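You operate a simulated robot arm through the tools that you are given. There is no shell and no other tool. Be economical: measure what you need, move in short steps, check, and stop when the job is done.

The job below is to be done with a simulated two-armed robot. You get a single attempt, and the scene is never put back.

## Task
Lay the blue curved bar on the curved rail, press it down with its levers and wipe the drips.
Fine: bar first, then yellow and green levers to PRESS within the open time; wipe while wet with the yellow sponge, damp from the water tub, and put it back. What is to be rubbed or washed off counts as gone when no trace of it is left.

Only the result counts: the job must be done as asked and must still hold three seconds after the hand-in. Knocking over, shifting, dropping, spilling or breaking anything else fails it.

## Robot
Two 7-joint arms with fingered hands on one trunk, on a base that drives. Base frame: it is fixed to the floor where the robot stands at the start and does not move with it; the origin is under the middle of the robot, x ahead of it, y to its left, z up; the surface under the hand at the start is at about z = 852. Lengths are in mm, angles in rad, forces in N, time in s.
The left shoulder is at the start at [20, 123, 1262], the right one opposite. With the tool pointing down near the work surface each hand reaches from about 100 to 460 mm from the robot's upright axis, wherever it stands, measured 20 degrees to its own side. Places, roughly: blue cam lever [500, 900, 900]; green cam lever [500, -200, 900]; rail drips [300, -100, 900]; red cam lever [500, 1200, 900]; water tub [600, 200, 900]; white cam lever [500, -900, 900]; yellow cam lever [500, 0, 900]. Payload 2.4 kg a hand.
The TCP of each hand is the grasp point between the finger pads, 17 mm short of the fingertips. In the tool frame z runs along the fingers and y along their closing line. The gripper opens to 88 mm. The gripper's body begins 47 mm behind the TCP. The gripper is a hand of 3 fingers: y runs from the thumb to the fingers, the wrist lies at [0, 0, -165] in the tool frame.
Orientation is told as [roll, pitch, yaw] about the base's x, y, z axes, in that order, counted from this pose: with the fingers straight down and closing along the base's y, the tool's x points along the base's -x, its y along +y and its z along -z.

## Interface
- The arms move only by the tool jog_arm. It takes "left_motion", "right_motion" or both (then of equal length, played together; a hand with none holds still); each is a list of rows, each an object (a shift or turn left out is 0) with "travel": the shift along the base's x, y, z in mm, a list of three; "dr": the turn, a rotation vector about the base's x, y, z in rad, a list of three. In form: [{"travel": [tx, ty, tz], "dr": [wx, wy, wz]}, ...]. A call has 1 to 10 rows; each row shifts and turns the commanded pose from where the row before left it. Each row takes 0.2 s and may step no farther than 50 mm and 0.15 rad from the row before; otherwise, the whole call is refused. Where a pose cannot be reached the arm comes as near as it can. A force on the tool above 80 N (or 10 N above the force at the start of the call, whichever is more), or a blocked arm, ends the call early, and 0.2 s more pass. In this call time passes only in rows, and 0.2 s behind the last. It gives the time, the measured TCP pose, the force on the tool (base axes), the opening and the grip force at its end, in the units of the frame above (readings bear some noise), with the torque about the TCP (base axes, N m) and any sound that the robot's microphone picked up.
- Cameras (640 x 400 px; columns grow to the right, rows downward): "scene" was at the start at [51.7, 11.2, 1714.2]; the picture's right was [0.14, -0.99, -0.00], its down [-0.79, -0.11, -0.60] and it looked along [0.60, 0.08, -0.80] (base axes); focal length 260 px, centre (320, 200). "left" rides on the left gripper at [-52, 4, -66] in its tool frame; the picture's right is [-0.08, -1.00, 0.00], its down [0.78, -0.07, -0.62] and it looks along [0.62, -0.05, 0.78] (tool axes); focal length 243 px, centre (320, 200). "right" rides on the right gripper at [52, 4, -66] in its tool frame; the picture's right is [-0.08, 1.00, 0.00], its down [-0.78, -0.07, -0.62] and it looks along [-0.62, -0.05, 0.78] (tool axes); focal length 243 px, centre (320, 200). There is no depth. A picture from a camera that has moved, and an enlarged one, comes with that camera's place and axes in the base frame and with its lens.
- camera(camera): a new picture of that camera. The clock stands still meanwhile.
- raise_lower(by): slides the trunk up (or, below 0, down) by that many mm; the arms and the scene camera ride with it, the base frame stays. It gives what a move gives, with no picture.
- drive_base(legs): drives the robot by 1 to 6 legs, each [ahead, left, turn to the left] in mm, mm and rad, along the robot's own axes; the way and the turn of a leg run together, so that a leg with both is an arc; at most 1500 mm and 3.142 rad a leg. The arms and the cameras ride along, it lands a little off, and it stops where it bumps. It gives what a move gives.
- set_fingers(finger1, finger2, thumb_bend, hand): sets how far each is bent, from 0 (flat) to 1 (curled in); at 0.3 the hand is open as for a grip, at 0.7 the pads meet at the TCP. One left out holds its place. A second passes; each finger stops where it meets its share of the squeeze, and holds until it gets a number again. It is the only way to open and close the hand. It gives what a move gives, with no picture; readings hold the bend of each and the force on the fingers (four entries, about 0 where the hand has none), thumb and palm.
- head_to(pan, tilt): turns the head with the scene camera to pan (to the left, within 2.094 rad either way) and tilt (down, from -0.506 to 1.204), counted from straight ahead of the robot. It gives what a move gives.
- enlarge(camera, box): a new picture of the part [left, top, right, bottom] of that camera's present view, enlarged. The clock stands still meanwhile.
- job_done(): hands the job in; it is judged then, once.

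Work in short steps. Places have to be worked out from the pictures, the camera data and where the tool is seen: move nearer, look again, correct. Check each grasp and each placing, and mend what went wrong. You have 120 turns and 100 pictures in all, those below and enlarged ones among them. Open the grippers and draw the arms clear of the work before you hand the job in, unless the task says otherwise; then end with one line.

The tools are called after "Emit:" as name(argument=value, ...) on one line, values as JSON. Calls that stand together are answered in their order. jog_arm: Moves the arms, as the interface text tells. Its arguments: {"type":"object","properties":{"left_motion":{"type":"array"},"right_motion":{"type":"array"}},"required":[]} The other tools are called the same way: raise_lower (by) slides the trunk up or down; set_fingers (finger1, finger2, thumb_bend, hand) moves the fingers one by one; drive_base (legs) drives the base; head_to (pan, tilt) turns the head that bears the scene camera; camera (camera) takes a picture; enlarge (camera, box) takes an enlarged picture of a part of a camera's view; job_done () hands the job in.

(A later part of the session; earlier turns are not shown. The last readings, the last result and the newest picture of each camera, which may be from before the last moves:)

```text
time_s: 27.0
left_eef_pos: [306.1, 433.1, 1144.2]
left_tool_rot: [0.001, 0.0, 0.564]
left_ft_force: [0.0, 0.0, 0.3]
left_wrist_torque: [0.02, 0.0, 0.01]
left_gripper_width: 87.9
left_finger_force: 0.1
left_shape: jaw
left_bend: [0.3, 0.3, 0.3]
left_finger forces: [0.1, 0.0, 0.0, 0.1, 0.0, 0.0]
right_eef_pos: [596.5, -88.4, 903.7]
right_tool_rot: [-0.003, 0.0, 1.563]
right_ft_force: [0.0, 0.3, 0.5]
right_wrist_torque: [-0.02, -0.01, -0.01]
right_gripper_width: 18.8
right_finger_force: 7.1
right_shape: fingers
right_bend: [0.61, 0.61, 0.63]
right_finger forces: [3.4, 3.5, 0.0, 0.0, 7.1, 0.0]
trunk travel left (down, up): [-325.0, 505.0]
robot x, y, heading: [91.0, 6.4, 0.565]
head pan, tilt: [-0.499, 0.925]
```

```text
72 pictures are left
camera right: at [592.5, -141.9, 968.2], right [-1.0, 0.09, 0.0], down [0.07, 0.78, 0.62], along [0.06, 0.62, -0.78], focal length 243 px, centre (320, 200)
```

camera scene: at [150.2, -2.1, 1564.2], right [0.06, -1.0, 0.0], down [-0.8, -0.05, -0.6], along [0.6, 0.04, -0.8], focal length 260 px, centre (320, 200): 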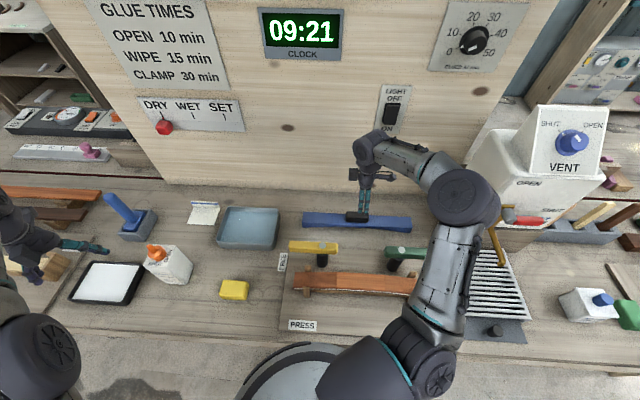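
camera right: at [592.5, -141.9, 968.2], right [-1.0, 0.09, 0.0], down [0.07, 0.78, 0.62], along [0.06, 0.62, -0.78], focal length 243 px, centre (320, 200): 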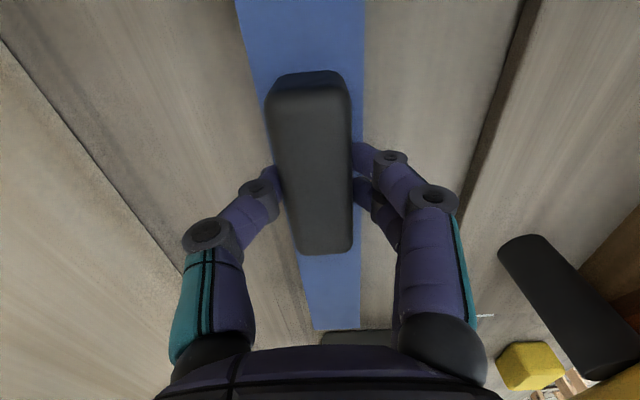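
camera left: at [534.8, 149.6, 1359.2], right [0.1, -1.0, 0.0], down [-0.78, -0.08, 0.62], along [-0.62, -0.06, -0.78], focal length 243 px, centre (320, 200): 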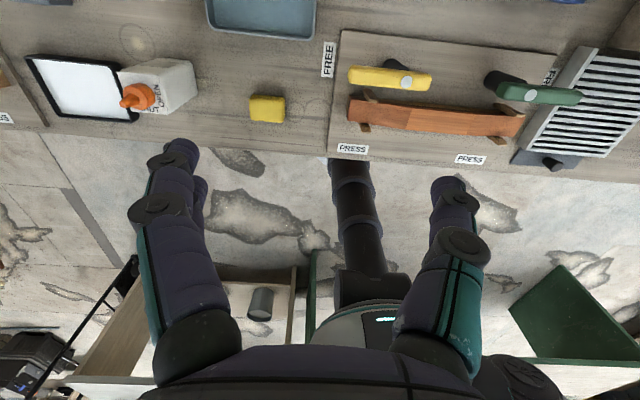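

Gripped at 19 mm with 7 N; I firm up the squeeze slightly and lift 30 mm to test.

Emit:
set_fingers(hand="right", finger1=0.8, finger2=0.8, thumb_bend=0.8)

Emit:
jog_arm(right_motion=[{"travel": [0, 0, 15]}, {"travel": [0, 0, 20]}])

Emit:
camera(camera="right")

Emit:
enlarge(camera="scene", box=[280, 170, 440, 310])

```text
time_s: 28.0
left_eef_pos: [306.6, 435.6, 1144.5]
left_tool_rot: [0.0, 0.0, 0.563]
left_ft_force: [0.0, 0.9, 0.3]
left_wrist_torque: [-0.01, -0.05, -0.01]
left_gripper_width: 87.8
left_finger_force: 0.0
left_shape: jaw
left_bend: [0.3, 0.3, 0.3]
left_finger forces: [0.1, 0.0, 0.1, 0.1, 0.0, 0.1]
right_eef_pos: [597.1, -89.5, 902.9]
right_tool_rot: [-0.002, 0.0, 1.564]
right_ft_force: [0.1, 0.0, -2.3]
right_wrist_torque: [0.04, 0.0, 0.02]
right_gripper_width: 17.4
right_finger_force: 16.6
right_shape: fingers
right_bend: [0.73, 0.73, 0.64]
right_finger forces: [8.2, 8.4, 0.0, 0.0, 16.7, 0.1]
trunk travel left (down, up): [-325.0, 505.0]
robot x, y, heading: [95.7, 1.7, 0.558]
head pan, tilt: [-0.499, 0.925]
```

```text
time_s: 28.6
left_eef_pos: [305.2, 434.9, 1144.7]
left_tool_rot: [-0.001, -0.001, 0.564]
left_ft_force: [-0.1, 0.4, 0.3]
left_wrist_torque: [0.01, 0.0, 0.03]
left_gripper_width: 87.9
left_finger_force: 0.0
left_shape: jaw
left_bend: [0.3, 0.3, 0.3]
left_finger forces: [0.0, 0.0, 0.1, 0.1, 0.0, 0.1]
right_eef_pos: [596.7, -89.1, 937.6]
right_tool_rot: [-0.001, -0.002, 1.562]
right_ft_force: [-0.1, 0.3, -1.9]
right_wrist_torque: [0.0, -0.01, 0.0]
right_gripper_width: 17.6
right_finger_force: 16.2
right_shape: fingers
right_bend: [0.73, 0.73, 0.64]
right_finger forces: [8.2, 8.3, 0.0, 0.1, 16.7, 0.0]
trunk travel left (down, up): [-325.0, 505.0]
robot x, y, heading: [94.7, 0.8, 0.563]
head pan, tilt: [-0.499, 0.925]
```

```text
71 pictures are left
camera right: at [592.4, -141.7, 1003.7], right [-1.0, 0.09, 0.0], down [0.07, 0.78, 0.62], along [0.06, 0.62, -0.78], focal length 243 px, centre (320, 200)
```

right: 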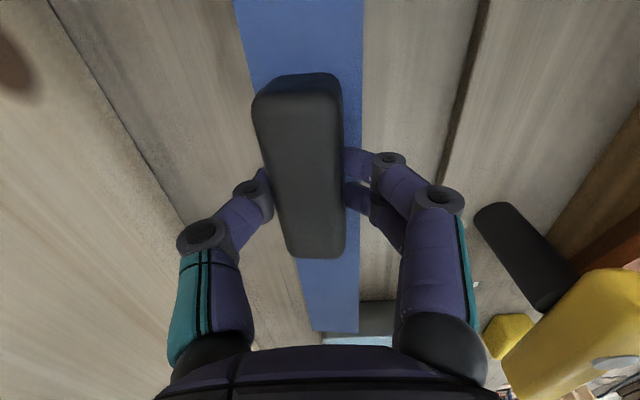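

```text
2.86 times, centred on (360, 240) of scene
camera zoom: at [149.8, -2.1, 1564.2], right [0.06, -1.0, 0.0], down [-0.8, -0.05, -0.6], along [0.6, 0.04, -0.8], focal length 744 px, centre (206, 86)
```

zoom: 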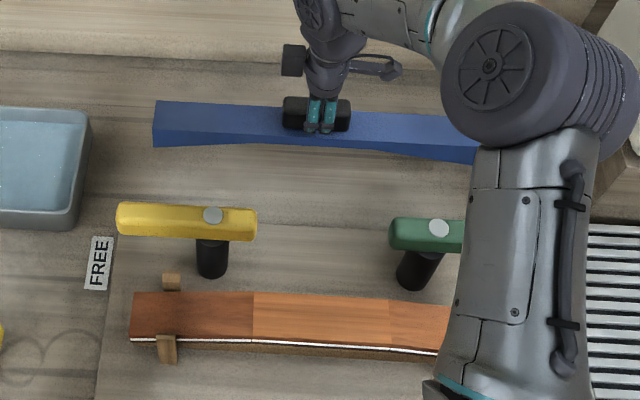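

Bar is held level (≈2 N). I raise it well above the levers and bring it over the rail.

Emit:
jog_arm(right_motion=[{"travel": [0, 0, 45]}, {"travel": [0, 0, 45]}, {"travel": [-30, 0, 30]}, {"travel": [-42, 0, 0]}, {"travel": [-42, 0, 0]}, {"travel": [-42, 0, 0]}, {"travel": [-42, 0, 0]}])

Emit:
camera(camera="right")

Emit:
camera(camera="scene")

```text
time_s: 30.2
left_eef_pos: [306.0, 436.1, 1144.8]
left_tool_rot: [-0.001, 0.0, 0.565]
left_ft_force: [0.4, 0.2, 0.1]
left_wrist_torque: [0.0, 0.04, 0.02]
left_gripper_width: 88.0
left_finger_force: 0.0
left_shape: jaw
left_bend: [0.3, 0.3, 0.3]
left_finger forces: [0.0, 0.0, 0.0, 0.1, 0.1, 0.1]
right_eef_pos: [400.3, -88.7, 1058.5]
right_tool_rot: [-0.002, -0.001, 1.565]
right_ft_force: [0.3, 0.6, -1.9]
right_wrist_torque: [-0.04, -0.03, -0.01]
right_gripper_width: 17.4
right_finger_force: 15.6
right_shape: fingers
right_bend: [0.73, 0.73, 0.64]
right_finger forces: [8.1, 8.0, 0.0, 0.1, 16.2, 0.0]
trunk travel left (down, up): [-325.0, 505.0]
robot x, y, heading: [96.7, 5.6, 0.567]
head pan, tilt: [-0.499, 0.925]
```

```text
69 pictures are left
camera right: at [394.1, -141.4, 1124.1], right [-1.0, 0.09, 0.0], down [0.07, 0.78, 0.62], along [0.06, 0.62, -0.78], focal length 243 px, centre (320, 200)
```

right: 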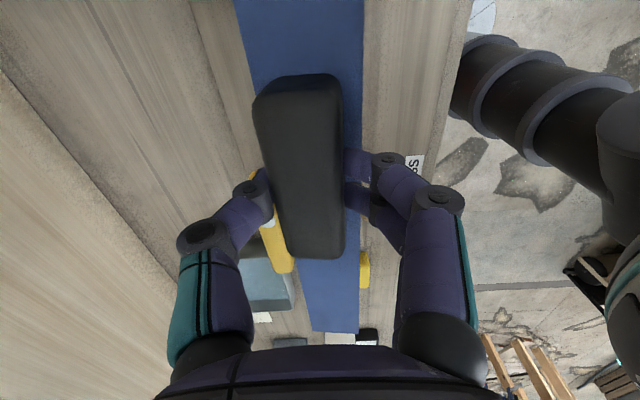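

```text
68 pictures are left
camera scene: at [149.9, -2.8, 1564.2], right [0.06, -1.0, 0.0], down [-0.8, -0.05, -0.6], along [0.6, 0.04, -0.8], focal length 260 px, centre (320, 200)
```

scene: 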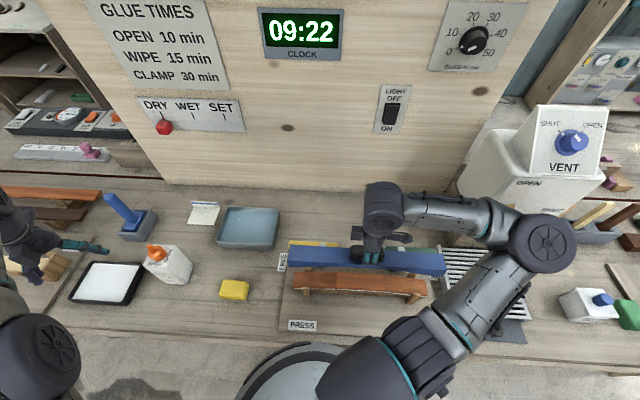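

Bar is over the rail. I enlarge the scene to measure rail ends, pegs and the bar relative to each other.

Emit:
enlarge(camera="scene", box=[270, 225, 460, 335])

```text
3.37 times, centred on (365, 280) of scene
camera zoom: at [149.9, -2.8, 1564.2], right [0.06, -1.0, 0.0], down [-0.8, -0.05, -0.6], along [0.6, 0.04, -0.8], focal length 877 px, centre (168, -70)
```

zoom: 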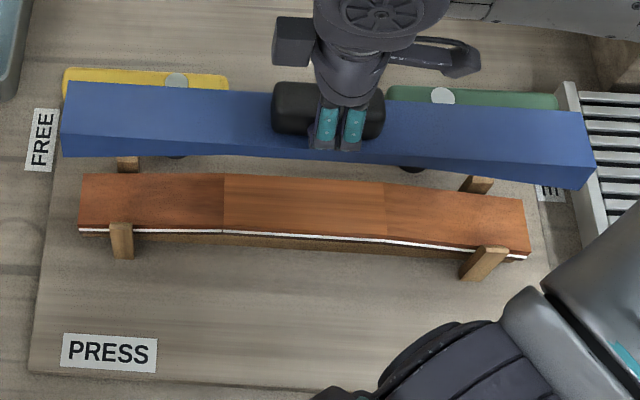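

Rail centre ≈(391,-90), same direction as the bar. I lower to about 25 mm above contact with a small x correction and look again.

Emit:
jog_arm(right_motion=[{"travel": [-4, -1, -40]}, {"travel": [-4, 0, -35]}])

Emit:
enlarge(camera="scene", box=[270, 225, 460, 335])

Emit:
camera(camera="right")

```text
time_s: 30.8
left_eef_pos: [306.2, 435.9, 1144.4]
left_tool_rot: [-0.001, -0.001, 0.564]
left_ft_force: [0.3, -0.2, -0.2]
left_wrist_torque: [-0.01, -0.02, 0.0]
left_gripper_width: 88.1
left_finger_force: 0.1
left_shape: jaw
left_bend: [0.3, 0.3, 0.3]
left_finger forces: [0.1, 0.1, 0.0, 0.0, 0.0, 0.0]
right_eef_pos: [391.6, -88.0, 983.8]
right_tool_rot: [-0.004, 0.001, 1.563]
right_ft_force: [-0.5, 0.1, -2.7]
right_wrist_torque: [0.03, -0.01, 0.0]
right_gripper_width: 17.3
right_finger_force: 16.4
right_shape: fingers
right_bend: [0.73, 0.73, 0.64]
right_finger forces: [8.0, 8.0, 0.0, 0.0, 16.3, 0.0]
trunk travel left (down, up): [-325.0, 505.0]
robot x, y, heading: [94.4, -3.0, 0.559]
head pan, tilt: [-0.499, 0.925]
```

```text
3.37 times, centred on (365, 280) of scene
camera zoom: at [149.7, -1.9, 1564.2], right [0.06, -1.0, 0.0], down [-0.8, -0.05, -0.6], along [0.6, 0.04, -0.8], focal length 877 px, centre (168, -70)
```

zoom: 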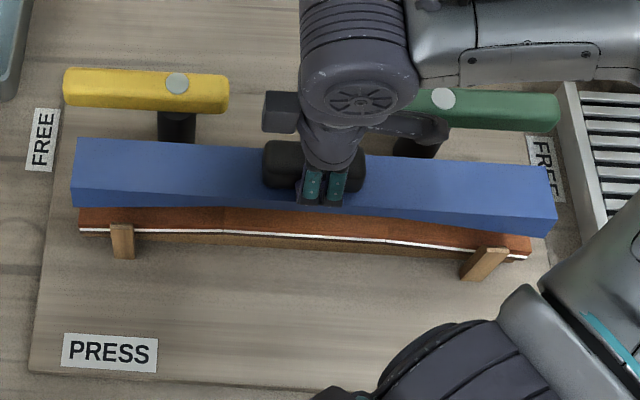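

```text
65 pictures are left
camera right: at [387.1, -141.5, 1049.1], right [-1.0, 0.09, 0.0], down [0.07, 0.78, 0.62], along [0.06, 0.62, -0.78], focal length 243 px, centre (320, 200)
```

right: 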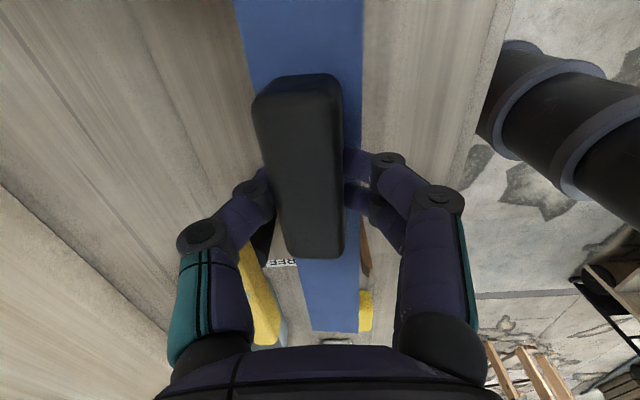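

Bar front edge ≈366 vs rail front ≈367.5 in the same frame; shift +1.5 x, −2 y and lower to just above contact.

Emit:
jog_arm(right_motion=[{"travel": [1.5, -2, -15]}, {"travel": [0, 0, -13]}])

Emit:
enlarge(camera="scene", box=[280, 240, 440, 330])

```text
time_s: 31.4
left_eef_pos: [304.5, 434.7, 1144.7]
left_tool_rot: [0.0, -0.003, 0.563]
left_ft_force: [-0.8, -0.1, 0.1]
left_wrist_torque: [-0.01, -0.01, 0.01]
left_gripper_width: 87.8
left_finger_force: 0.0
left_shape: jaw
left_bend: [0.3, 0.3, 0.3]
left_finger forces: [0.0, 0.0, 0.0, 0.0, 0.0, 0.0]
right_eef_pos: [395.8, -90.3, 955.9]
right_tool_rot: [0.0, 0.0, 1.562]
right_ft_force: [-8.2, -0.7, 11.3]
right_wrist_torque: [-0.03, 0.16, 0.03]
right_gripper_width: 17.1
right_finger_force: 18.4
right_shape: fingers
right_bend: [0.74, 0.74, 0.66]
right_finger forces: [11.5, 11.5, 0.0, 0.1, 13.5, 0.0]
right hand out of reach, approached as far as the arm can: row 2
trunk travel left (down, up): [-325.0, 505.0]
robot x, y, heading: [97.3, 2.8, 0.564]
head pan, tilt: [-0.499, 0.925]
```

```text
4.00 times, centred on (360, 285) of scene
camera zoom: at [146.9, -2.1, 1564.5], right [0.06, -1.0, 0.0], down [-0.8, -0.05, -0.6], along [0.6, 0.04, -0.8], focal length 1042 px, centre (160, -140)
```

zoom: 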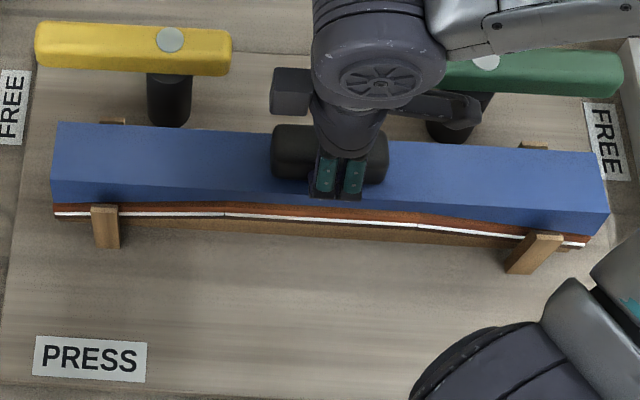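

Contact at TCP z≈956 with some sideways force; I enlarge the two ends to see whether it is seated between the pegs.

Emit:
enlarge(camera="scene", box=[285, 260, 345, 310])

Emit:
enlarge(camera="scene", box=[375, 265, 435, 315])

```text
8.00 times, centred on (315, 285) of scene
camera zoom: at [146.9, -2.1, 1564.5], right [0.06, -1.0, 0.0], down [-0.8, -0.05, -0.6], along [0.6, 0.04, -0.8], focal length 2083 px, centre (360, -480)
```

zoom: 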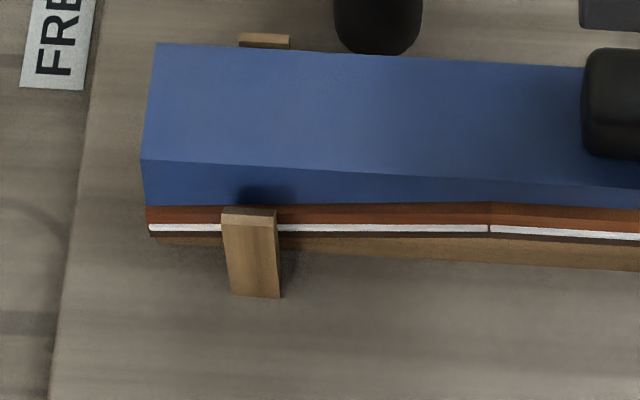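

```text
8.00 times, centred on (405, 290) of scene
camera zoom: at [146.9, -2.1, 1564.5], right [0.06, -1.0, 0.0], down [-0.8, -0.05, -0.6], along [0.6, 0.04, -0.8], focal length 2083 px, centre (-360, -520)
```

zoom: 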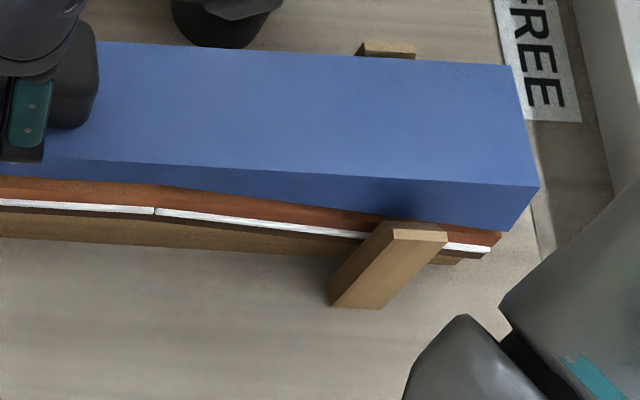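

Alignment looks right at both ends and it sits behind the front pegs. I relieve the sideways force and push down a little to confirm seating.

Emit:
jog_arm(right_motion=[{"travel": [-1.5, 0, -3]}, {"travel": [-1, 0, -3]}])

```text
time_s: 32.0
left_eef_pos: [303.8, 436.0, 1145.4]
left_tool_rot: [-0.002, -0.001, 0.565]
left_ft_force: [0.5, 0.3, 0.7]
left_wrist_torque: [-0.01, 0.02, -0.02]
left_gripper_width: 88.0
left_finger_force: 0.1
left_shape: jaw
left_bend: [0.3, 0.3, 0.3]
left_finger forces: [0.0, 0.0, 0.0, 0.0, 0.1, 0.0]
right_eef_pos: [394.1, -90.0, 952.0]
right_tool_rot: [-0.005, 0.001, 1.564]
right_ft_force: [-9.7, -5.2, 32.5]
right_wrist_torque: [-0.06, 0.16, 0.04]
right_gripper_width: 16.9
right_finger_force: 22.7
right_shape: fingers
right_bend: [0.75, 0.75, 0.69]
right_finger forces: [13.5, 13.6, 0.0, 0.0, 17.3, 0.0]
trunk travel left (down, up): [-325.0, 505.0]
robot x, y, heading: [97.9, 1.2, 0.562]
head pan, tilt: [-0.499, 0.925]
```

Solid contact (32 N). Ease off and release the bar.

Emit:
jog_arm(right_motion=[{"travel": [1, 0, 5]}])

Emit:
set_fingers(hand="right", finger1=0.4, finger2=0.4, thumb_bend=0.4)

Emit:
jog_arm(right_motion=[{"travel": [0, 0, 40]}, {"travel": [0, 0, 45]}, {"travel": [0, -20, 40]}])

Emit:
enlarge(camera="scene", box=[260, 220, 460, 335])

Emit:
camera(camera="right")

```text
time_s: 32.4
left_eef_pos: [304.4, 435.2, 1144.2]
left_tool_rot: [0.001, 0.0, 0.564]
left_ft_force: [1.0, 0.4, 0.0]
left_wrist_torque: [0.01, -0.02, -0.02]
left_gripper_width: 87.8
left_finger_force: 0.0
left_shape: jaw
left_bend: [0.3, 0.3, 0.3]
left_finger forces: [0.0, 0.1, 0.0, 0.0, 0.0, 0.0]
right_eef_pos: [393.7, -90.9, 954.6]
right_tool_rot: [0.001, 0.002, 1.562]
right_ft_force: [-8.2, -0.9, 5.9]
right_wrist_torque: [0.0, 0.16, 0.0]
right_gripper_width: 17.3
right_finger_force: 16.9
right_shape: fingers
right_bend: [0.75, 0.74, 0.68]
right_finger forces: [10.6, 10.6, 0.1, 0.0, 13.1, 0.0]
trunk travel left (down, up): [-325.0, 505.0]
robot x, y, heading: [94.1, 4.6, 0.558]
head pan, tilt: [-0.499, 0.925]
```

```text
time_s: 33.4
left_eef_pos: [306.1, 434.8, 1143.2]
left_tool_rot: [-0.001, 0.001, 0.564]
left_ft_force: [0.0, -0.5, 0.8]
left_wrist_torque: [0.0, 0.0, -0.02]
left_gripper_width: 88.0
left_finger_force: 0.0
left_shape: jaw
left_bend: [0.3, 0.3, 0.3]
left_finger forces: [0.0, 0.0, 0.0, 0.0, 0.1, 0.0]
right_eef_pos: [394.9, -90.0, 955.3]
right_tool_rot: [0.0, 0.0, 1.563]
right_ft_force: [-0.9, 0.0, 0.0]
right_wrist_torque: [0.02, -0.01, 0.0]
right_gripper_width: 62.2
right_finger_force: 0.0
right_shape: fingers
right_bend: [0.4, 0.4, 0.4]
right_finger forces: [0.0, 0.0, 0.1, 0.0, 0.0, 0.0]
trunk travel left (down, up): [-325.0, 505.0]
robot x, y, heading: [95.2, 2.7, 0.565]
head pan, tilt: [-0.499, 0.925]
```

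```text
time_s: 34.2
left_eef_pos: [305.6, 435.5, 1145.2]
left_tool_rot: [0.001, 0.0, 0.564]
left_ft_force: [0.7, 0.1, -0.4]
left_wrist_torque: [-0.01, 0.01, 0.02]
left_gripper_width: 87.9
left_finger_force: 0.2
left_shape: jaw
left_bend: [0.3, 0.3, 0.3]
left_finger forces: [0.0, 0.0, 0.1, 0.0, 0.1, 0.0]
right_eef_pos: [395.4, -112.4, 1080.3]
right_tool_rot: [-0.001, -0.002, 1.563]
right_ft_force: [-0.1, 0.4, -0.4]
right_wrist_torque: [-0.03, 0.01, -0.02]
right_gripper_width: 62.3
right_finger_force: 0.0
right_shape: fingers
right_bend: [0.4, 0.4, 0.4]
right_finger forces: [0.0, 0.1, 0.0, 0.0, 0.0, 0.0]
trunk travel left (down, up): [-325.0, 505.0]
robot x, y, heading: [92.0, 1.5, 0.567]
head pan, tilt: [-0.499, 0.925]
```

```text
3.20 times, centred on (360, 278) of scene
camera zoom: at [149.7, -2.9, 1564.2], right [0.06, -1.0, 0.0], down [-0.8, -0.05, -0.6], along [0.6, 0.04, -0.8], focal length 833 px, centre (192, -48)
```

zoom: 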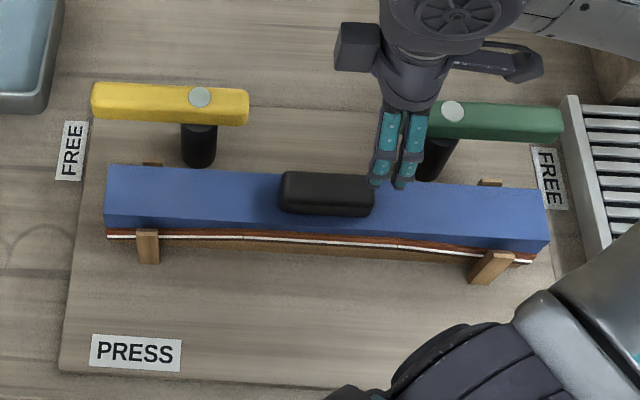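

```text
60 pictures are left
camera right: at [389.7, -164.5, 1145.8], right [-1.0, 0.09, 0.0], down [0.07, 0.78, 0.62], along [0.06, 0.62, -0.78], focal length 243 px, centre (320, 200)
```

right: 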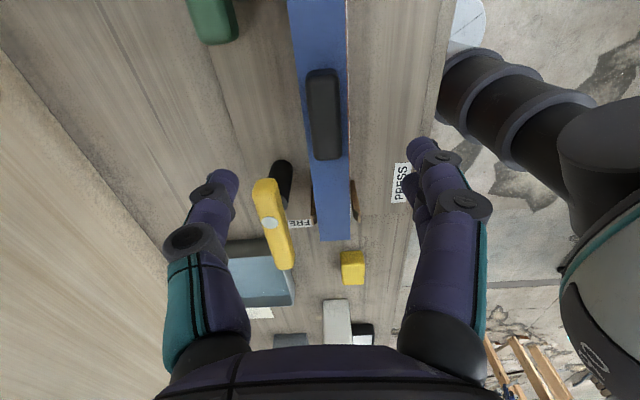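

The bar lies on the rail between the pegs. Yellow lever: pivot ≈(462,13), top z≈953, pointing left; I close the right hand's fingers and move behind the lever's arm, then will sweep it counter-clockwise to the front.

Emit:
set_fingers(hand="right", finger1=0.7, finger2=0.7, thumb_bend=0.7)

Emit:
jog_arm(right_motion=[{"travel": [23, 38, 0]}, {"travel": [23, 38, 0]}, {"travel": [23, 38, 0]}, {"travel": [23, 38, 0]}, {"travel": [25, 38, 0]}, {"travel": [0, 0, -40]}, {"travel": [0, 0, -40]}])

Emit:
camera(camera="right")

Emit:
camera(camera="scene")

```text
time_s: 35.2
left_eef_pos: [305.9, 435.4, 1143.7]
left_tool_rot: [-0.002, -0.002, 0.563]
left_ft_force: [-0.6, 0.1, 0.0]
left_wrist_torque: [-0.04, 0.0, -0.01]
left_gripper_width: 87.9
left_finger_force: 0.1
left_shape: jaw
left_bend: [0.3, 0.3, 0.3]
left_finger forces: [0.0, 0.0, 0.0, 0.1, 0.0, 0.0]
right_eef_pos: [394.8, -111.9, 1080.1]
right_tool_rot: [-0.002, 0.0, 1.562]
right_ft_force: [0.7, 0.1, -0.1]
right_wrist_torque: [-0.04, 0.01, 0.0]
right_gripper_width: 0.0
right_finger_force: 0.1
right_shape: fingers
right_bend: [0.7, 0.7, 0.7]
right_finger forces: [0.0, 0.0, 0.0, 0.0, 0.1, 0.0]
trunk travel left (down, up): [-325.0, 505.0]
robot x, y, heading: [96.0, 0.1, 0.561]
head pan, tilt: [-0.499, 0.925]
```

```text
time_s: 36.8
left_eef_pos: [306.2, 435.8, 1144.4]
left_tool_rot: [-0.001, 0.0, 0.564]
left_ft_force: [-0.2, -0.3, -0.3]
left_wrist_torque: [0.01, 0.0, -0.02]
left_gripper_width: 87.8
left_finger_force: 0.0
left_shape: jaw
left_bend: [0.3, 0.3, 0.3]
left_finger forces: [0.0, 0.1, 0.1, 0.1, 0.0, 0.0]
right_eef_pos: [511.1, 79.5, 1000.1]
right_tool_rot: [-0.002, -0.003, 1.564]
right_ft_force: [0.1, 0.3, -0.7]
right_wrist_torque: [0.01, -0.02, -0.04]
right_gripper_width: 0.0
right_finger_force: 0.0
right_shape: fingers
right_bend: [0.7, 0.7, 0.7]
right_finger forces: [0.0, 0.0, 0.1, 0.0, 0.0, 0.0]
trunk travel left (down, up): [-325.0, 505.0]
robot x, y, heading: [95.3, 2.0, 0.562]
head pan, tilt: [-0.499, 0.925]
```

```text
59 pictures are left
camera right: at [506.7, 27.3, 1064.8], right [-1.0, 0.09, 0.0], down [0.07, 0.78, 0.62], along [0.06, 0.62, -0.78], focal length 243 px, centre (320, 200)
```

right: 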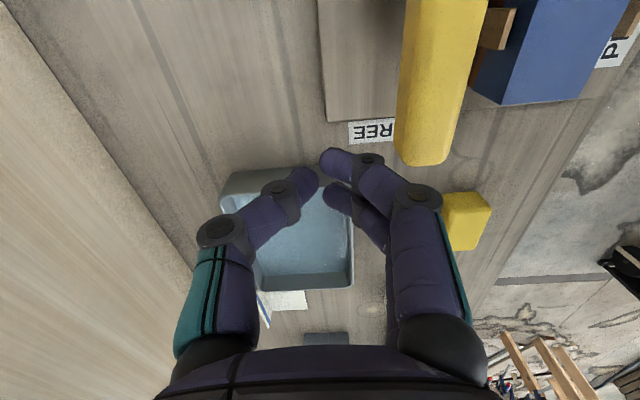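

```text
58 pictures are left
camera scene: at [149.8, -1.7, 1564.2], right [0.06, -1.0, 0.0], down [-0.8, -0.05, -0.6], along [0.6, 0.04, -0.8], focal length 260 px, centre (320, 200)
```

scene: 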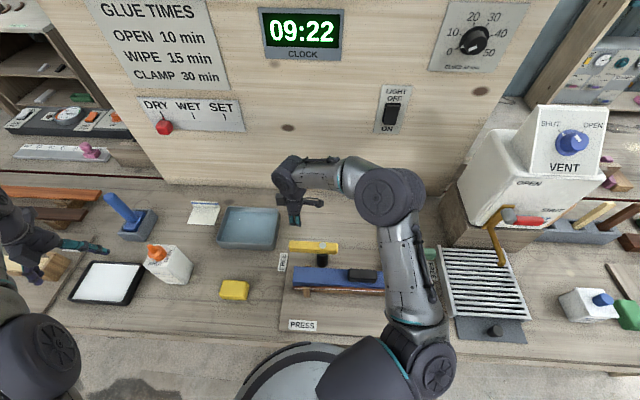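

Lever tip ≈(456,100), its rear face x≈473; my closed fingers are clear behind. Descend to z 959 and begin sweeping to about 30°.

Emit:
jog_arm(right_motion=[{"travel": [0, 0, -41]}, {"travel": [-20, -2, 0]}, {"travel": [-18, 5, 0]}, {"travel": [-20, 0, 0]}])

Emit:
enlarge(camera="scene", box=[240, 190, 440, 335])

```text
time_s: 37.8
left_eef_pos: [306.1, 435.0, 1144.6]
left_tool_rot: [-0.001, 0.0, 0.564]
left_ft_force: [-0.2, 0.5, 0.3]
left_wrist_torque: [0.02, 0.0, 0.01]
left_gripper_width: 87.8
left_finger_force: 0.1
left_shape: jaw
left_bend: [0.3, 0.3, 0.3]
left_finger forces: [0.0, 0.1, 0.0, 0.0, 0.0, 0.1]
right_eef_pos: [452.8, 80.7, 958.4]
right_tool_rot: [-0.003, -0.001, 1.564]
right_ft_force: [0.9, -0.3, 0.1]
right_wrist_torque: [0.01, 0.03, -0.02]
right_gripper_width: 0.1
right_finger_force: 0.7
right_shape: fingers
right_bend: [0.7, 0.7, 0.7]
right_finger forces: [0.6, 0.1, 0.1, 0.1, 0.0, 0.0]
trunk travel left (down, up): [-325.0, 505.0]
robot x, y, heading: [95.2, 4.6, 0.562]
head pan, tilt: [-0.499, 0.925]
```

```text
2.76 times, centred on (340, 262) of scene
camera zoom: at [149.6, -2.0, 1564.2], right [0.06, -1.0, 0.0], down [-0.8, -0.05, -0.6], along [0.6, 0.04, -0.8], focal length 718 px, centre (265, 28)
```

zoom: 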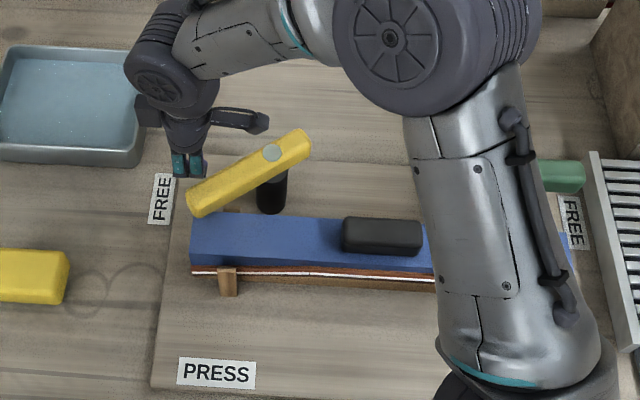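

The lever turns easily, now ≈35°. Continue sweeping to 90°.

Emit:
jog_arm(right_motion=[{"travel": [-18, -5, 0]}, {"travel": [-16, -9, 0]}, {"travel": [-13, -13, 0]}, {"travel": [-9, -16, 0]}])

Emit:
enlarge(camera="scene", box=[240, 190, 440, 335])

```text
time_s: 38.8
left_eef_pos: [304.7, 435.1, 1144.5]
left_tool_rot: [0.0, 0.0, 0.563]
left_ft_force: [-0.7, 0.0, 0.2]
left_wrist_torque: [0.0, 0.01, 0.05]
left_gripper_width: 87.8
left_finger_force: 0.1
left_shape: jaw
left_bend: [0.3, 0.3, 0.3]
left_finger forces: [0.1, 0.0, 0.0, 0.0, 0.1, 0.0]
right_eef_pos: [396.5, 38.2, 958.4]
right_tool_rot: [0.0, 0.0, 1.562]
right_ft_force: [0.3, -0.1, 0.9]
right_wrist_torque: [0.01, -0.02, -0.03]
right_gripper_width: 0.0
right_finger_force: 0.0
right_shape: fingers
right_bend: [0.7, 0.7, 0.7]
right_finger forces: [0.0, 0.0, 0.1, 0.0, 0.0, 0.0]
trunk travel left (down, up): [-325.0, 505.0]
robot x, y, heading: [96.5, -0.4, 0.563]
head pan, tilt: [-0.499, 0.925]
```

```text
2.76 times, centred on (340, 262) of scene
camera zoom: at [149.4, -2.2, 1564.2], right [0.06, -1.0, 0.0], down [-0.8, -0.05, -0.6], along [0.6, 0.04, -0.8], focal length 718 px, centre (265, 28)
```

zoom: 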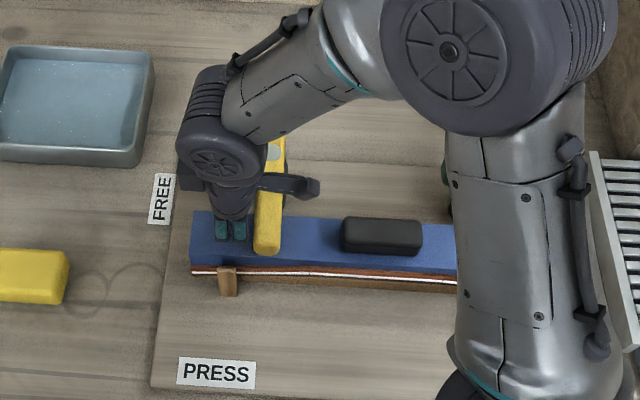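

Lever points straight to the front (≈90°). I nudge 6 mm further to feel for the end stop.

Emit:
jog_arm(right_motion=[{"travel": [0, -3, 0]}, {"travel": [0, -3, 0]}])

```text
time_s: 39.4
left_eef_pos: [305.4, 436.1, 1144.3]
left_tool_rot: [0.0, -0.001, 0.564]
left_ft_force: [-0.5, -0.3, -0.9]
left_wrist_torque: [-0.01, 0.02, 0.0]
left_gripper_width: 88.0
left_finger_force: 0.0
left_shape: jaw
left_bend: [0.3, 0.3, 0.3]
left_finger forces: [0.0, 0.1, 0.0, 0.0, 0.1, 0.0]
right_eef_pos: [396.3, 33.3, 958.7]
right_tool_rot: [-0.002, 0.0, 1.564]
right_ft_force: [-0.1, 2.7, 0.1]
right_wrist_torque: [0.05, 0.0, -0.03]
right_gripper_width: 0.0
right_finger_force: 1.4
right_shape: fingers
right_bend: [0.7, 0.7, 0.7]
right_finger forces: [2.9, 0.1, 0.0, 0.0, 0.0, 0.1]
trunk travel left (down, up): [-325.0, 505.0]
robot x, y, heading: [99.9, 2.2, 0.566]
head pan, tilt: [-0.499, 0.925]
```

2.7 N appears, perhaps the stop; nudge 4 mm more to confirm.

Emit:
jog_arm(right_motion=[{"travel": [0, -2, 0]}, {"travel": [0, -2, 0]}])

Emit:
enlarge(camera="scene", box=[240, 190, 440, 335])

```text
time_s: 40.0
left_eef_pos: [306.1, 437.7, 1143.4]
left_tool_rot: [-0.001, 0.003, 0.563]
left_ft_force: [-0.2, 0.5, 0.3]
left_wrist_torque: [0.04, -0.01, -0.01]
left_gripper_width: 88.0
left_finger_force: 0.0
left_shape: jaw
left_bend: [0.3, 0.3, 0.3]
left_finger forces: [0.1, 0.0, 0.0, 0.0, 0.0, 0.1]
right_eef_pos: [396.3, 30.6, 959.0]
right_tool_rot: [-0.001, -0.003, 1.565]
right_ft_force: [-0.6, 16.1, 0.2]
right_wrist_torque: [0.11, 0.0, -0.19]
right_gripper_width: 0.0
right_finger_force: 8.0
right_shape: fingers
right_bend: [0.7, 0.7, 0.7]
right_finger forces: [15.9, 0.1, 0.0, 0.0, 0.0, 0.1]
trunk travel left (down, up): [-325.0, 505.0]
robot x, y, heading: [95.1, 3.0, 0.56]
head pan, tilt: [-0.499, 0.925]
```

```text
2.76 times, centred on (340, 262) of scene
camera zoom: at [149.6, 1.0, 1564.2], right [0.06, -1.0, 0.0], down [-0.8, -0.05, -0.6], along [0.6, 0.04, -0.8], focal length 718 px, centre (265, 28)
```

zoom: 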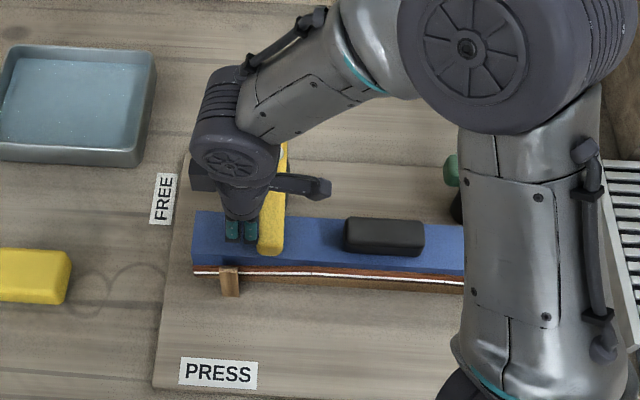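

Yellow is at its end stop (16 N). Back off, lift, and move behind the green lever's arm at (510,-257).

Emit:
jog_arm(right_motion=[{"travel": [0, 12, 0]}, {"travel": [0, 0, 45]}, {"travel": [0, -10, 40]}, {"travel": [16, -40, 10]}, {"travel": [17, -42, 0]}, {"travel": [17, -42, 0]}, {"travel": [17, -42, 0]}, {"travel": [17, -42, 0]}, {"travel": [17, -42, 0]}, {"travel": [13, -42, 0]}])

Emit:
camera(camera="right")

Emit:
camera(camera="scene")

```text
time_s: 42.2
left_eef_pos: [305.2, 435.1, 1144.4]
left_tool_rot: [-0.001, 0.0, 0.564]
left_ft_force: [-0.2, 0.0, 0.0]
left_wrist_torque: [-0.01, 0.03, 0.01]
left_gripper_width: 87.9
left_finger_force: 0.1
left_shape: jaw
left_bend: [0.3, 0.3, 0.3]
left_finger forces: [0.0, 0.0, 0.0, 0.1, 0.0, 0.1]
right_eef_pos: [504.9, -244.6, 1051.1]
right_tool_rot: [-0.004, -0.001, 1.563]
right_ft_force: [-0.6, 0.3, -0.2]
right_wrist_torque: [-0.02, -0.02, 0.01]
right_gripper_width: 0.0
right_finger_force: 0.1
right_shape: fingers
right_bend: [0.7, 0.7, 0.7]
right_finger forces: [0.1, 0.0, 0.1, 0.0, 0.1, 0.0]
right hand out of reach, approached as far as the arm can: row 9
trunk travel left (down, up): [-325.0, 505.0]
robot x, y, heading: [96.5, 0.7, 0.564]
head pan, tilt: [-0.499, 0.925]
```

```text
54 pictures are left
camera right: at [499.4, -296.0, 1117.2], right [-1.0, 0.09, 0.0], down [0.07, 0.78, 0.62], along [0.06, 0.62, -0.78], focal length 243 px, centre (320, 200)
```

right: 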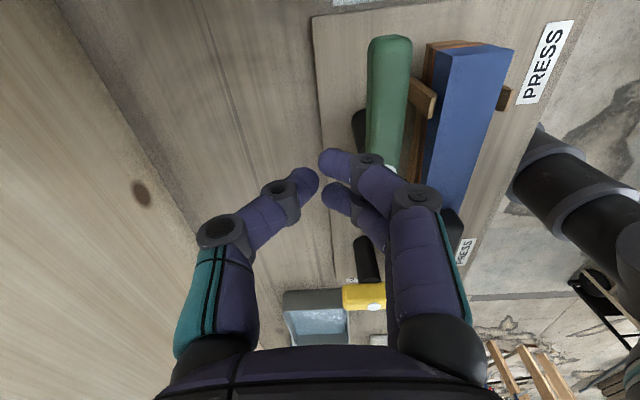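

```text
53 pictures are left
camera scene: at [149.9, -2.3, 1564.2], right [0.06, -1.0, 0.0], down [-0.8, -0.05, -0.6], along [0.6, 0.04, -0.8], focal length 260 px, centre (320, 200)
```

scene: 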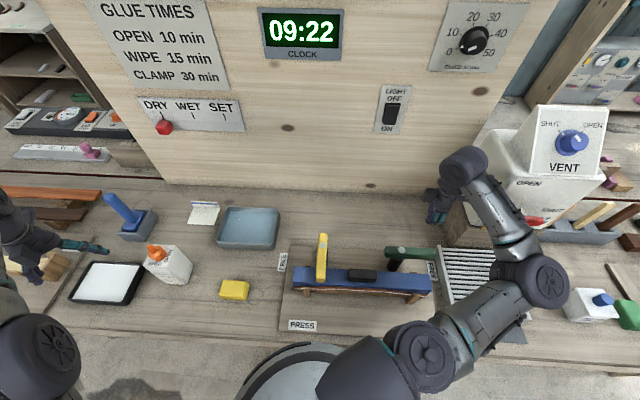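

Yellow stays in place. I'm behind the green arm at r≈53; descend to z 959 and sweep clockwise.

Emit:
jog_arm(right_motion=[{"travel": [2, 0, -46]}, {"travel": [0, 0, -46]}, {"travel": [-20, 0, 0]}, {"travel": [-15, -5, 0]}, {"travel": [-15, -1, 0]}])

Emit:
enlarge(camera="scene", box=[280, 180, 500, 335])

```text
time_s: 43.4
left_eef_pos: [306.9, 435.1, 1143.2]
left_tool_rot: [0.001, 0.0, 0.563]
left_ft_force: [-0.3, 0.3, 0.3]
left_wrist_torque: [0.0, 0.01, 0.0]
left_gripper_width: 87.5
left_finger_force: 0.1
left_shape: jaw
left_bend: [0.3, 0.3, 0.3]
left_finger forces: [0.1, 0.1, 0.1, 0.0, 0.0, 0.0]
right_eef_pos: [455.3, -247.1, 959.6]
right_tool_rot: [-0.002, 0.002, 1.561]
right_ft_force: [0.4, -1.0, -0.8]
right_wrist_torque: [-0.01, 0.05, 0.0]
right_gripper_width: 0.2
right_finger_force: 0.7
right_shape: fingers
right_bend: [0.7, 0.71, 0.7]
right_finger forces: [0.0, 0.9, 0.0, 0.0, 0.0, 0.0]
trunk travel left (down, up): [-325.0, 505.0]
robot x, y, heading: [95.2, 2.6, 0.558]
head pan, tilt: [-0.499, 0.925]
```

```text
2.58 times, centred on (390, 258) of scene
camera zoom: at [149.5, -2.2, 1564.2], right [0.06, -1.0, 0.0], down [-0.8, -0.05, -0.6], along [0.6, 0.04, -0.8], focal length 672 px, centre (139, 52)
```

zoom: 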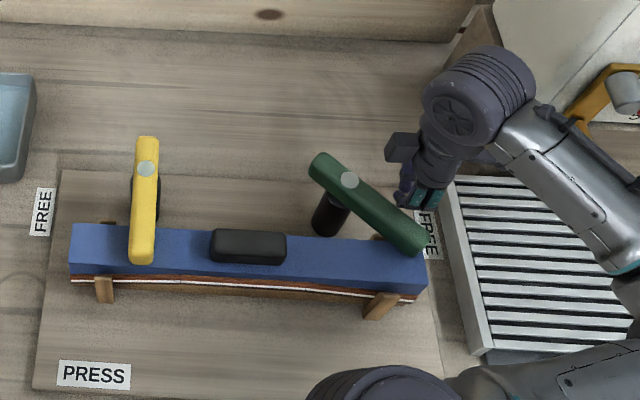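

Green is turning (~40°). Continue the arc to the stop.

Emit:
jog_arm(right_motion=[{"travel": [-15, 0, 0]}, {"travel": [-14, 6, 0]}, {"travel": [-12, 10, 0]}, {"travel": [-9, 13, 0]}, {"travel": [0, 4, 0]}, {"travel": [0, 3, 0]}])

Emit:
enlarge(camera="scene", box=[280, 180, 500, 335])

```text
time_s: 44.8
left_eef_pos: [306.6, 433.9, 1144.5]
left_tool_rot: [0.002, 0.001, 0.562]
left_ft_force: [-0.5, -0.4, -0.4]
left_wrist_torque: [-0.04, 0.03, -0.02]
left_gripper_width: 87.7
left_finger_force: 0.0
left_shape: jaw
left_bend: [0.3, 0.3, 0.3]
left_finger forces: [0.0, 0.0, 0.0, 0.0, 0.0, 0.0]
right_eef_pos: [405.4, -213.6, 959.2]
right_tool_rot: [-0.002, 0.001, 1.559]
right_ft_force: [-0.2, -11.4, 1.1]
right_wrist_torque: [-0.03, 0.0, 0.16]
right_gripper_width: 0.0
right_finger_force: 5.6
right_shape: fingers
right_bend: [0.7, 0.7, 0.7]
right_finger forces: [0.1, 11.1, 0.0, 0.0, 0.0, 0.1]
trunk travel left (down, up): [-325.0, 505.0]
robot x, y, heading: [95.4, 2.3, 0.563]
head pan, tilt: [-0.499, 0.925]
```

```text
2.58 times, centred on (390, 258) of scene
camera zoom: at [149.5, -4.3, 1564.2], right [0.06, -1.0, 0.0], down [-0.8, -0.05, -0.6], along [0.6, 0.04, -0.8], focal length 672 px, centre (139, 52)
```

zoom: 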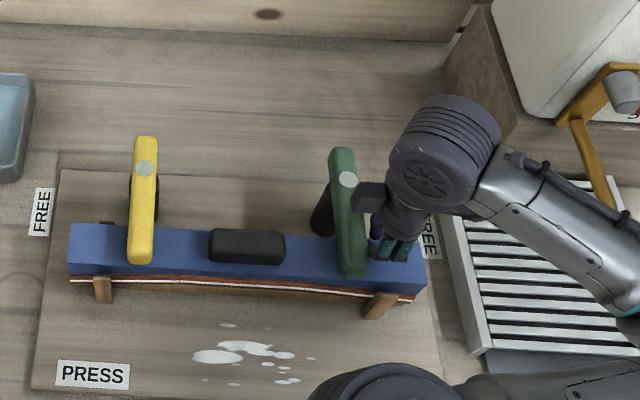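

Green is at its stop and drips of glue appeared in front of the rail around (313,-99). I back off and tuck both hands, then turn the base right so the left hand can reach sponge, tub and drips.

Emit:
jog_arm(right_motion=[{"travel": [0, -12, 0]}, {"travel": [0, 0, 45]}, {"travel": [0, 0, 45]}, {"travel": [-10, 25, 40]}, {"travel": [-10, 30, 0]}, {"travel": [-10, 30, 0]}], left_motion=[{"travel": [-10, -25, 0]}, {"travel": [-10, -25, 0]}, {"travel": [-10, -25, 0]}, {"travel": [-10, -25, 0]}, {"travel": [-10, -20, 0]}, {"travel": [0, 0, 0]}])

Emit:
drive_base(legs=[[0, 0, -1.1]])

Emit:
head_to(pan=0.65, tilt=1.0)

Emit:
camera(camera="scene")

Emit:
camera(camera="left")

```text
time_s: 46.2
left_eef_pos: [255.8, 316.4, 1145.0]
left_tool_rot: [-0.001, 0.001, 0.564]
left_ft_force: [-0.4, -0.2, 0.1]
left_wrist_torque: [-0.01, 0.01, 0.0]
left_gripper_width: 88.0
left_finger_force: 0.1
left_shape: jaw
left_bend: [0.3, 0.3, 0.3]
left_finger forces: [0.0, 0.0, 0.0, 0.0, 0.1, 0.0]
right_eef_pos: [372.4, -143.2, 1073.9]
right_tool_rot: [-0.001, -0.002, 1.562]
right_ft_force: [0.6, -0.7, -0.5]
right_wrist_torque: [-0.02, -0.01, 0.0]
right_gripper_width: 0.1
right_finger_force: 0.0
right_shape: fingers
right_bend: [0.7, 0.7, 0.7]
right_finger forces: [0.1, 0.0, 0.0, 0.0, 0.0, 0.0]
right hand out of reach, approached as far as the arm can: row 5, 6
trunk travel left (down, up): [-325.0, 505.0]
robot x, y, heading: [92.9, -1.4, 0.565]
head pan, tilt: [-0.499, 0.925]
```

```text
time_s: 49.4
left_eef_pos: [446.9, 0.6, 1144.3]
left_tool_rot: [0.0, 0.0, -0.538]
left_ft_force: [0.2, 0.2, 0.5]
left_wrist_torque: [-0.04, 0.0, 0.0]
left_gripper_width: 88.0
left_finger_force: 0.0
left_shape: jaw
left_bend: [0.3, 0.3, 0.3]
left_finger forces: [0.1, 0.0, 0.0, 0.1, 0.0, 0.0]
right_eef_pos: [89.7, -312.7, 1073.1]
right_tool_rot: [-0.002, -0.001, 0.461]
right_ft_force: [0.9, 0.2, -0.9]
right_wrist_torque: [-0.01, 0.03, -0.02]
right_gripper_width: 0.0
right_finger_force: 0.0
right_shape: fingers
right_bend: [0.7, 0.7, 0.7]
right_finger forces: [0.0, 0.0, 0.0, 0.0, 0.0, 0.0]
trunk travel left (down, up): [-325.0, 505.0]
robot x, y, heading: [94.2, 7.2, -0.53]
head pan, tilt: [-0.499, 0.925]
```

```text
time_s: 50.7
left_eef_pos: [445.7, 0.0, 1145.0]
left_tool_rot: [0.0, 0.0, -0.539]
left_ft_force: [0.6, 0.0, -0.5]
left_wrist_torque: [0.0, 0.02, 0.01]
left_gripper_width: 87.8
left_finger_force: 0.0
left_shape: jaw
left_bend: [0.3, 0.3, 0.3]
left_finger forces: [0.1, 0.0, 0.1, 0.0, 0.0, 0.1]
right_eef_pos: [89.4, -312.9, 1073.2]
right_tool_rot: [-0.002, -0.003, 0.463]
right_ft_force: [-0.5, -0.4, -0.3]
right_wrist_torque: [0.02, -0.02, 0.0]
right_gripper_width: 0.1
right_finger_force: 0.1
right_shape: fingers
right_bend: [0.7, 0.7, 0.7]
right_finger forces: [0.0, 0.0, 0.1, 0.0, 0.0, 0.1]
trunk travel left (down, up): [-325.0, 505.0]
robot x, y, heading: [98.9, 2.5, -0.538]
head pan, tilt: [0.649, 1.0]
```

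```text
50 pictures are left
camera scene: at [144.4, 21.2, 1558.8], right [0.11, -0.99, 0.0], down [-0.84, -0.09, -0.54], along [0.54, 0.06, -0.84], focal length 260 px, centre (320, 200)
```

scene: 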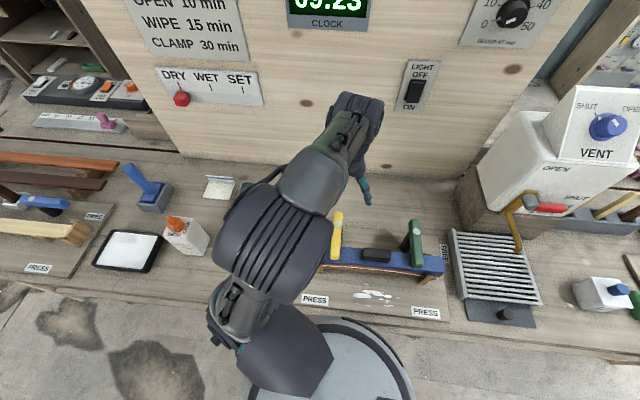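

```text
49 pictures are left
camera left: at [493.4, -21.9, 1209.6], right [-0.44, -0.9, 0.0], down [-0.7, 0.34, 0.62], along [-0.56, 0.27, -0.78], focal length 243 px, centre (320, 200)
```

left: 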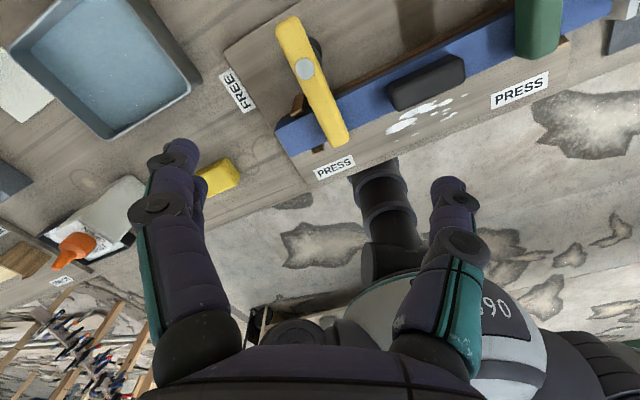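

The left camera puts the sponge at ≈(365,235). I take the left hand above it with yaw back to 0.

Emit:
jog_arm(left_motion=[{"travel": [-14, 39, -20], "dr": [0, 0, 0.09]}, {"travel": [-14, 39, -20], "dr": [0, 0, 0.09]}, {"travel": [-14, 39, -20], "dr": [0, 0, 0.09]}, {"travel": [-14, 39, -24], "dr": [0, 0, 0.09]}, {"travel": [-14, 39, -24], "dr": [0, 0, 0.09]}, {"travel": [-12, 39, -24], "dr": [0, 0, 0.09]}])

Emit:
camera(camera="left")

Emit:
camera(camera="scene")

```text
time_s: 52.1
left_eef_pos: [372.7, 236.4, 1009.0]
left_tool_rot: [0.001, 0.002, 0.003]
left_ft_force: [-1.2, -0.6, 0.4]
left_wrist_torque: [0.03, 0.01, -0.01]
left_gripper_width: 87.9
left_finger_force: 0.2
left_shape: jaw
left_bend: [0.3, 0.3, 0.3]
left_finger forces: [0.0, 0.1, 0.0, 0.0, 0.0, 0.0]
left hand out of reach, approached as far as the arm can: row 1, 2
right_eef_pos: [91.2, -312.6, 1074.7]
right_tool_rot: [-0.002, -0.001, 0.463]
right_ft_force: [0.1, 0.1, -0.6]
right_wrist_torque: [-0.01, -0.03, 0.02]
right_gripper_width: 0.0
right_finger_force: 0.1
right_shape: fingers
right_bend: [0.7, 0.7, 0.7]
right_finger forces: [0.0, 0.1, 0.1, 0.0, 0.0, 0.1]
trunk travel left (down, up): [-325.0, 505.0]
robot x, y, heading: [99.0, 0.8, -0.538]
head pan, tilt: [0.649, 1.0]
```

```text
48 pictures are left
camera left: at [425.5, 241.0, 1073.9], right [0.09, -1.0, 0.0], down [-0.78, -0.07, 0.62], along [-0.62, -0.05, -0.78], focal length 243 px, centre (320, 200)
```

left: 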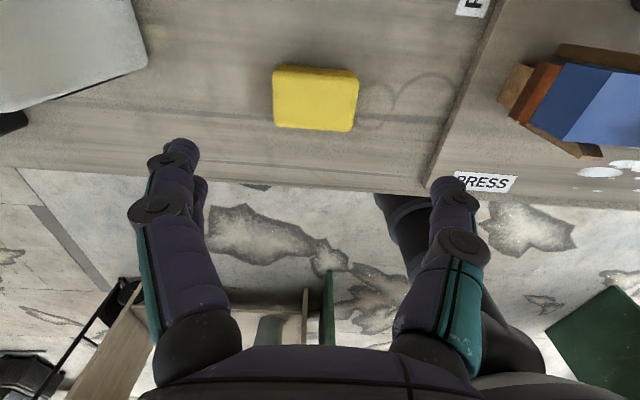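

```text
47 pictures are left
camera scene: at [144.6, 22.1, 1558.8], right [0.11, -0.99, 0.0], down [-0.84, -0.09, -0.54], along [0.54, 0.06, -0.84], focal length 260 px, centre (320, 200)
```

scene: 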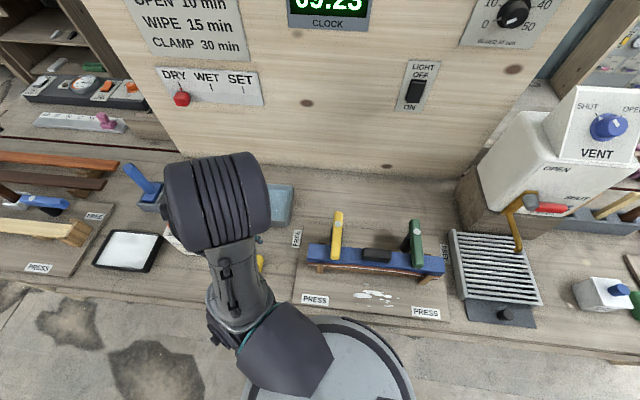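

Sponge centre ≈(371,241), 64 mm along y, aligned with the axes. Descend around it to z≈881.

Emit:
jog_arm(left_motion=[{"travel": [-1, 4.5, -43]}, {"travel": [0, 0, -43]}, {"travel": [0, 0, -42]}])

Emit:
camera(camera="left")

```text
time_s: 52.9
left_eef_pos: [376.3, 240.4, 881.6]
left_tool_rot: [0.001, -0.001, 0.005]
left_ft_force: [0.2, 0.5, -0.4]
left_wrist_torque: [-0.02, 0.04, -0.02]
left_gripper_width: 87.7
left_finger_force: 0.0
left_shape: jaw
left_bend: [0.3, 0.3, 0.3]
left_finger forces: [0.0, 0.0, 0.1, 0.0, 0.1, 0.0]
left hand out of reach, approached as far as the arm can: row 1
right_eef_pos: [91.1, -311.5, 1074.1]
right_tool_rot: [-0.002, -0.001, 0.463]
right_ft_force: [0.6, 1.0, -0.1]
right_wrist_torque: [-0.01, -0.01, -0.01]
right_gripper_width: 0.0
right_finger_force: 0.0
right_shape: fingers
right_bend: [0.7, 0.7, 0.7]
right_finger forces: [0.1, 0.1, 0.0, 0.1, 0.0, 0.0]
trunk travel left (down, up): [-325.0, 505.0]
robot x, y, heading: [92.1, 2.1, -0.537]
head pan, tilt: [0.649, 1.0]
```

```text
46 pictures are left
camera left: at [428.3, 245.8, 947.1], right [0.09, -1.0, 0.0], down [-0.78, -0.07, 0.62], along [-0.62, -0.05, -0.78], focal length 243 px, centre (320, 200)
```

left: 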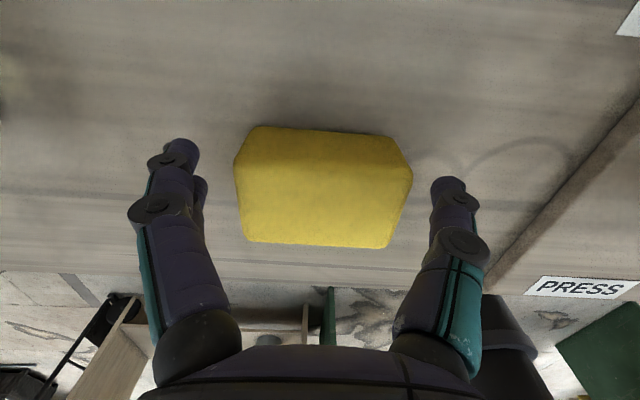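

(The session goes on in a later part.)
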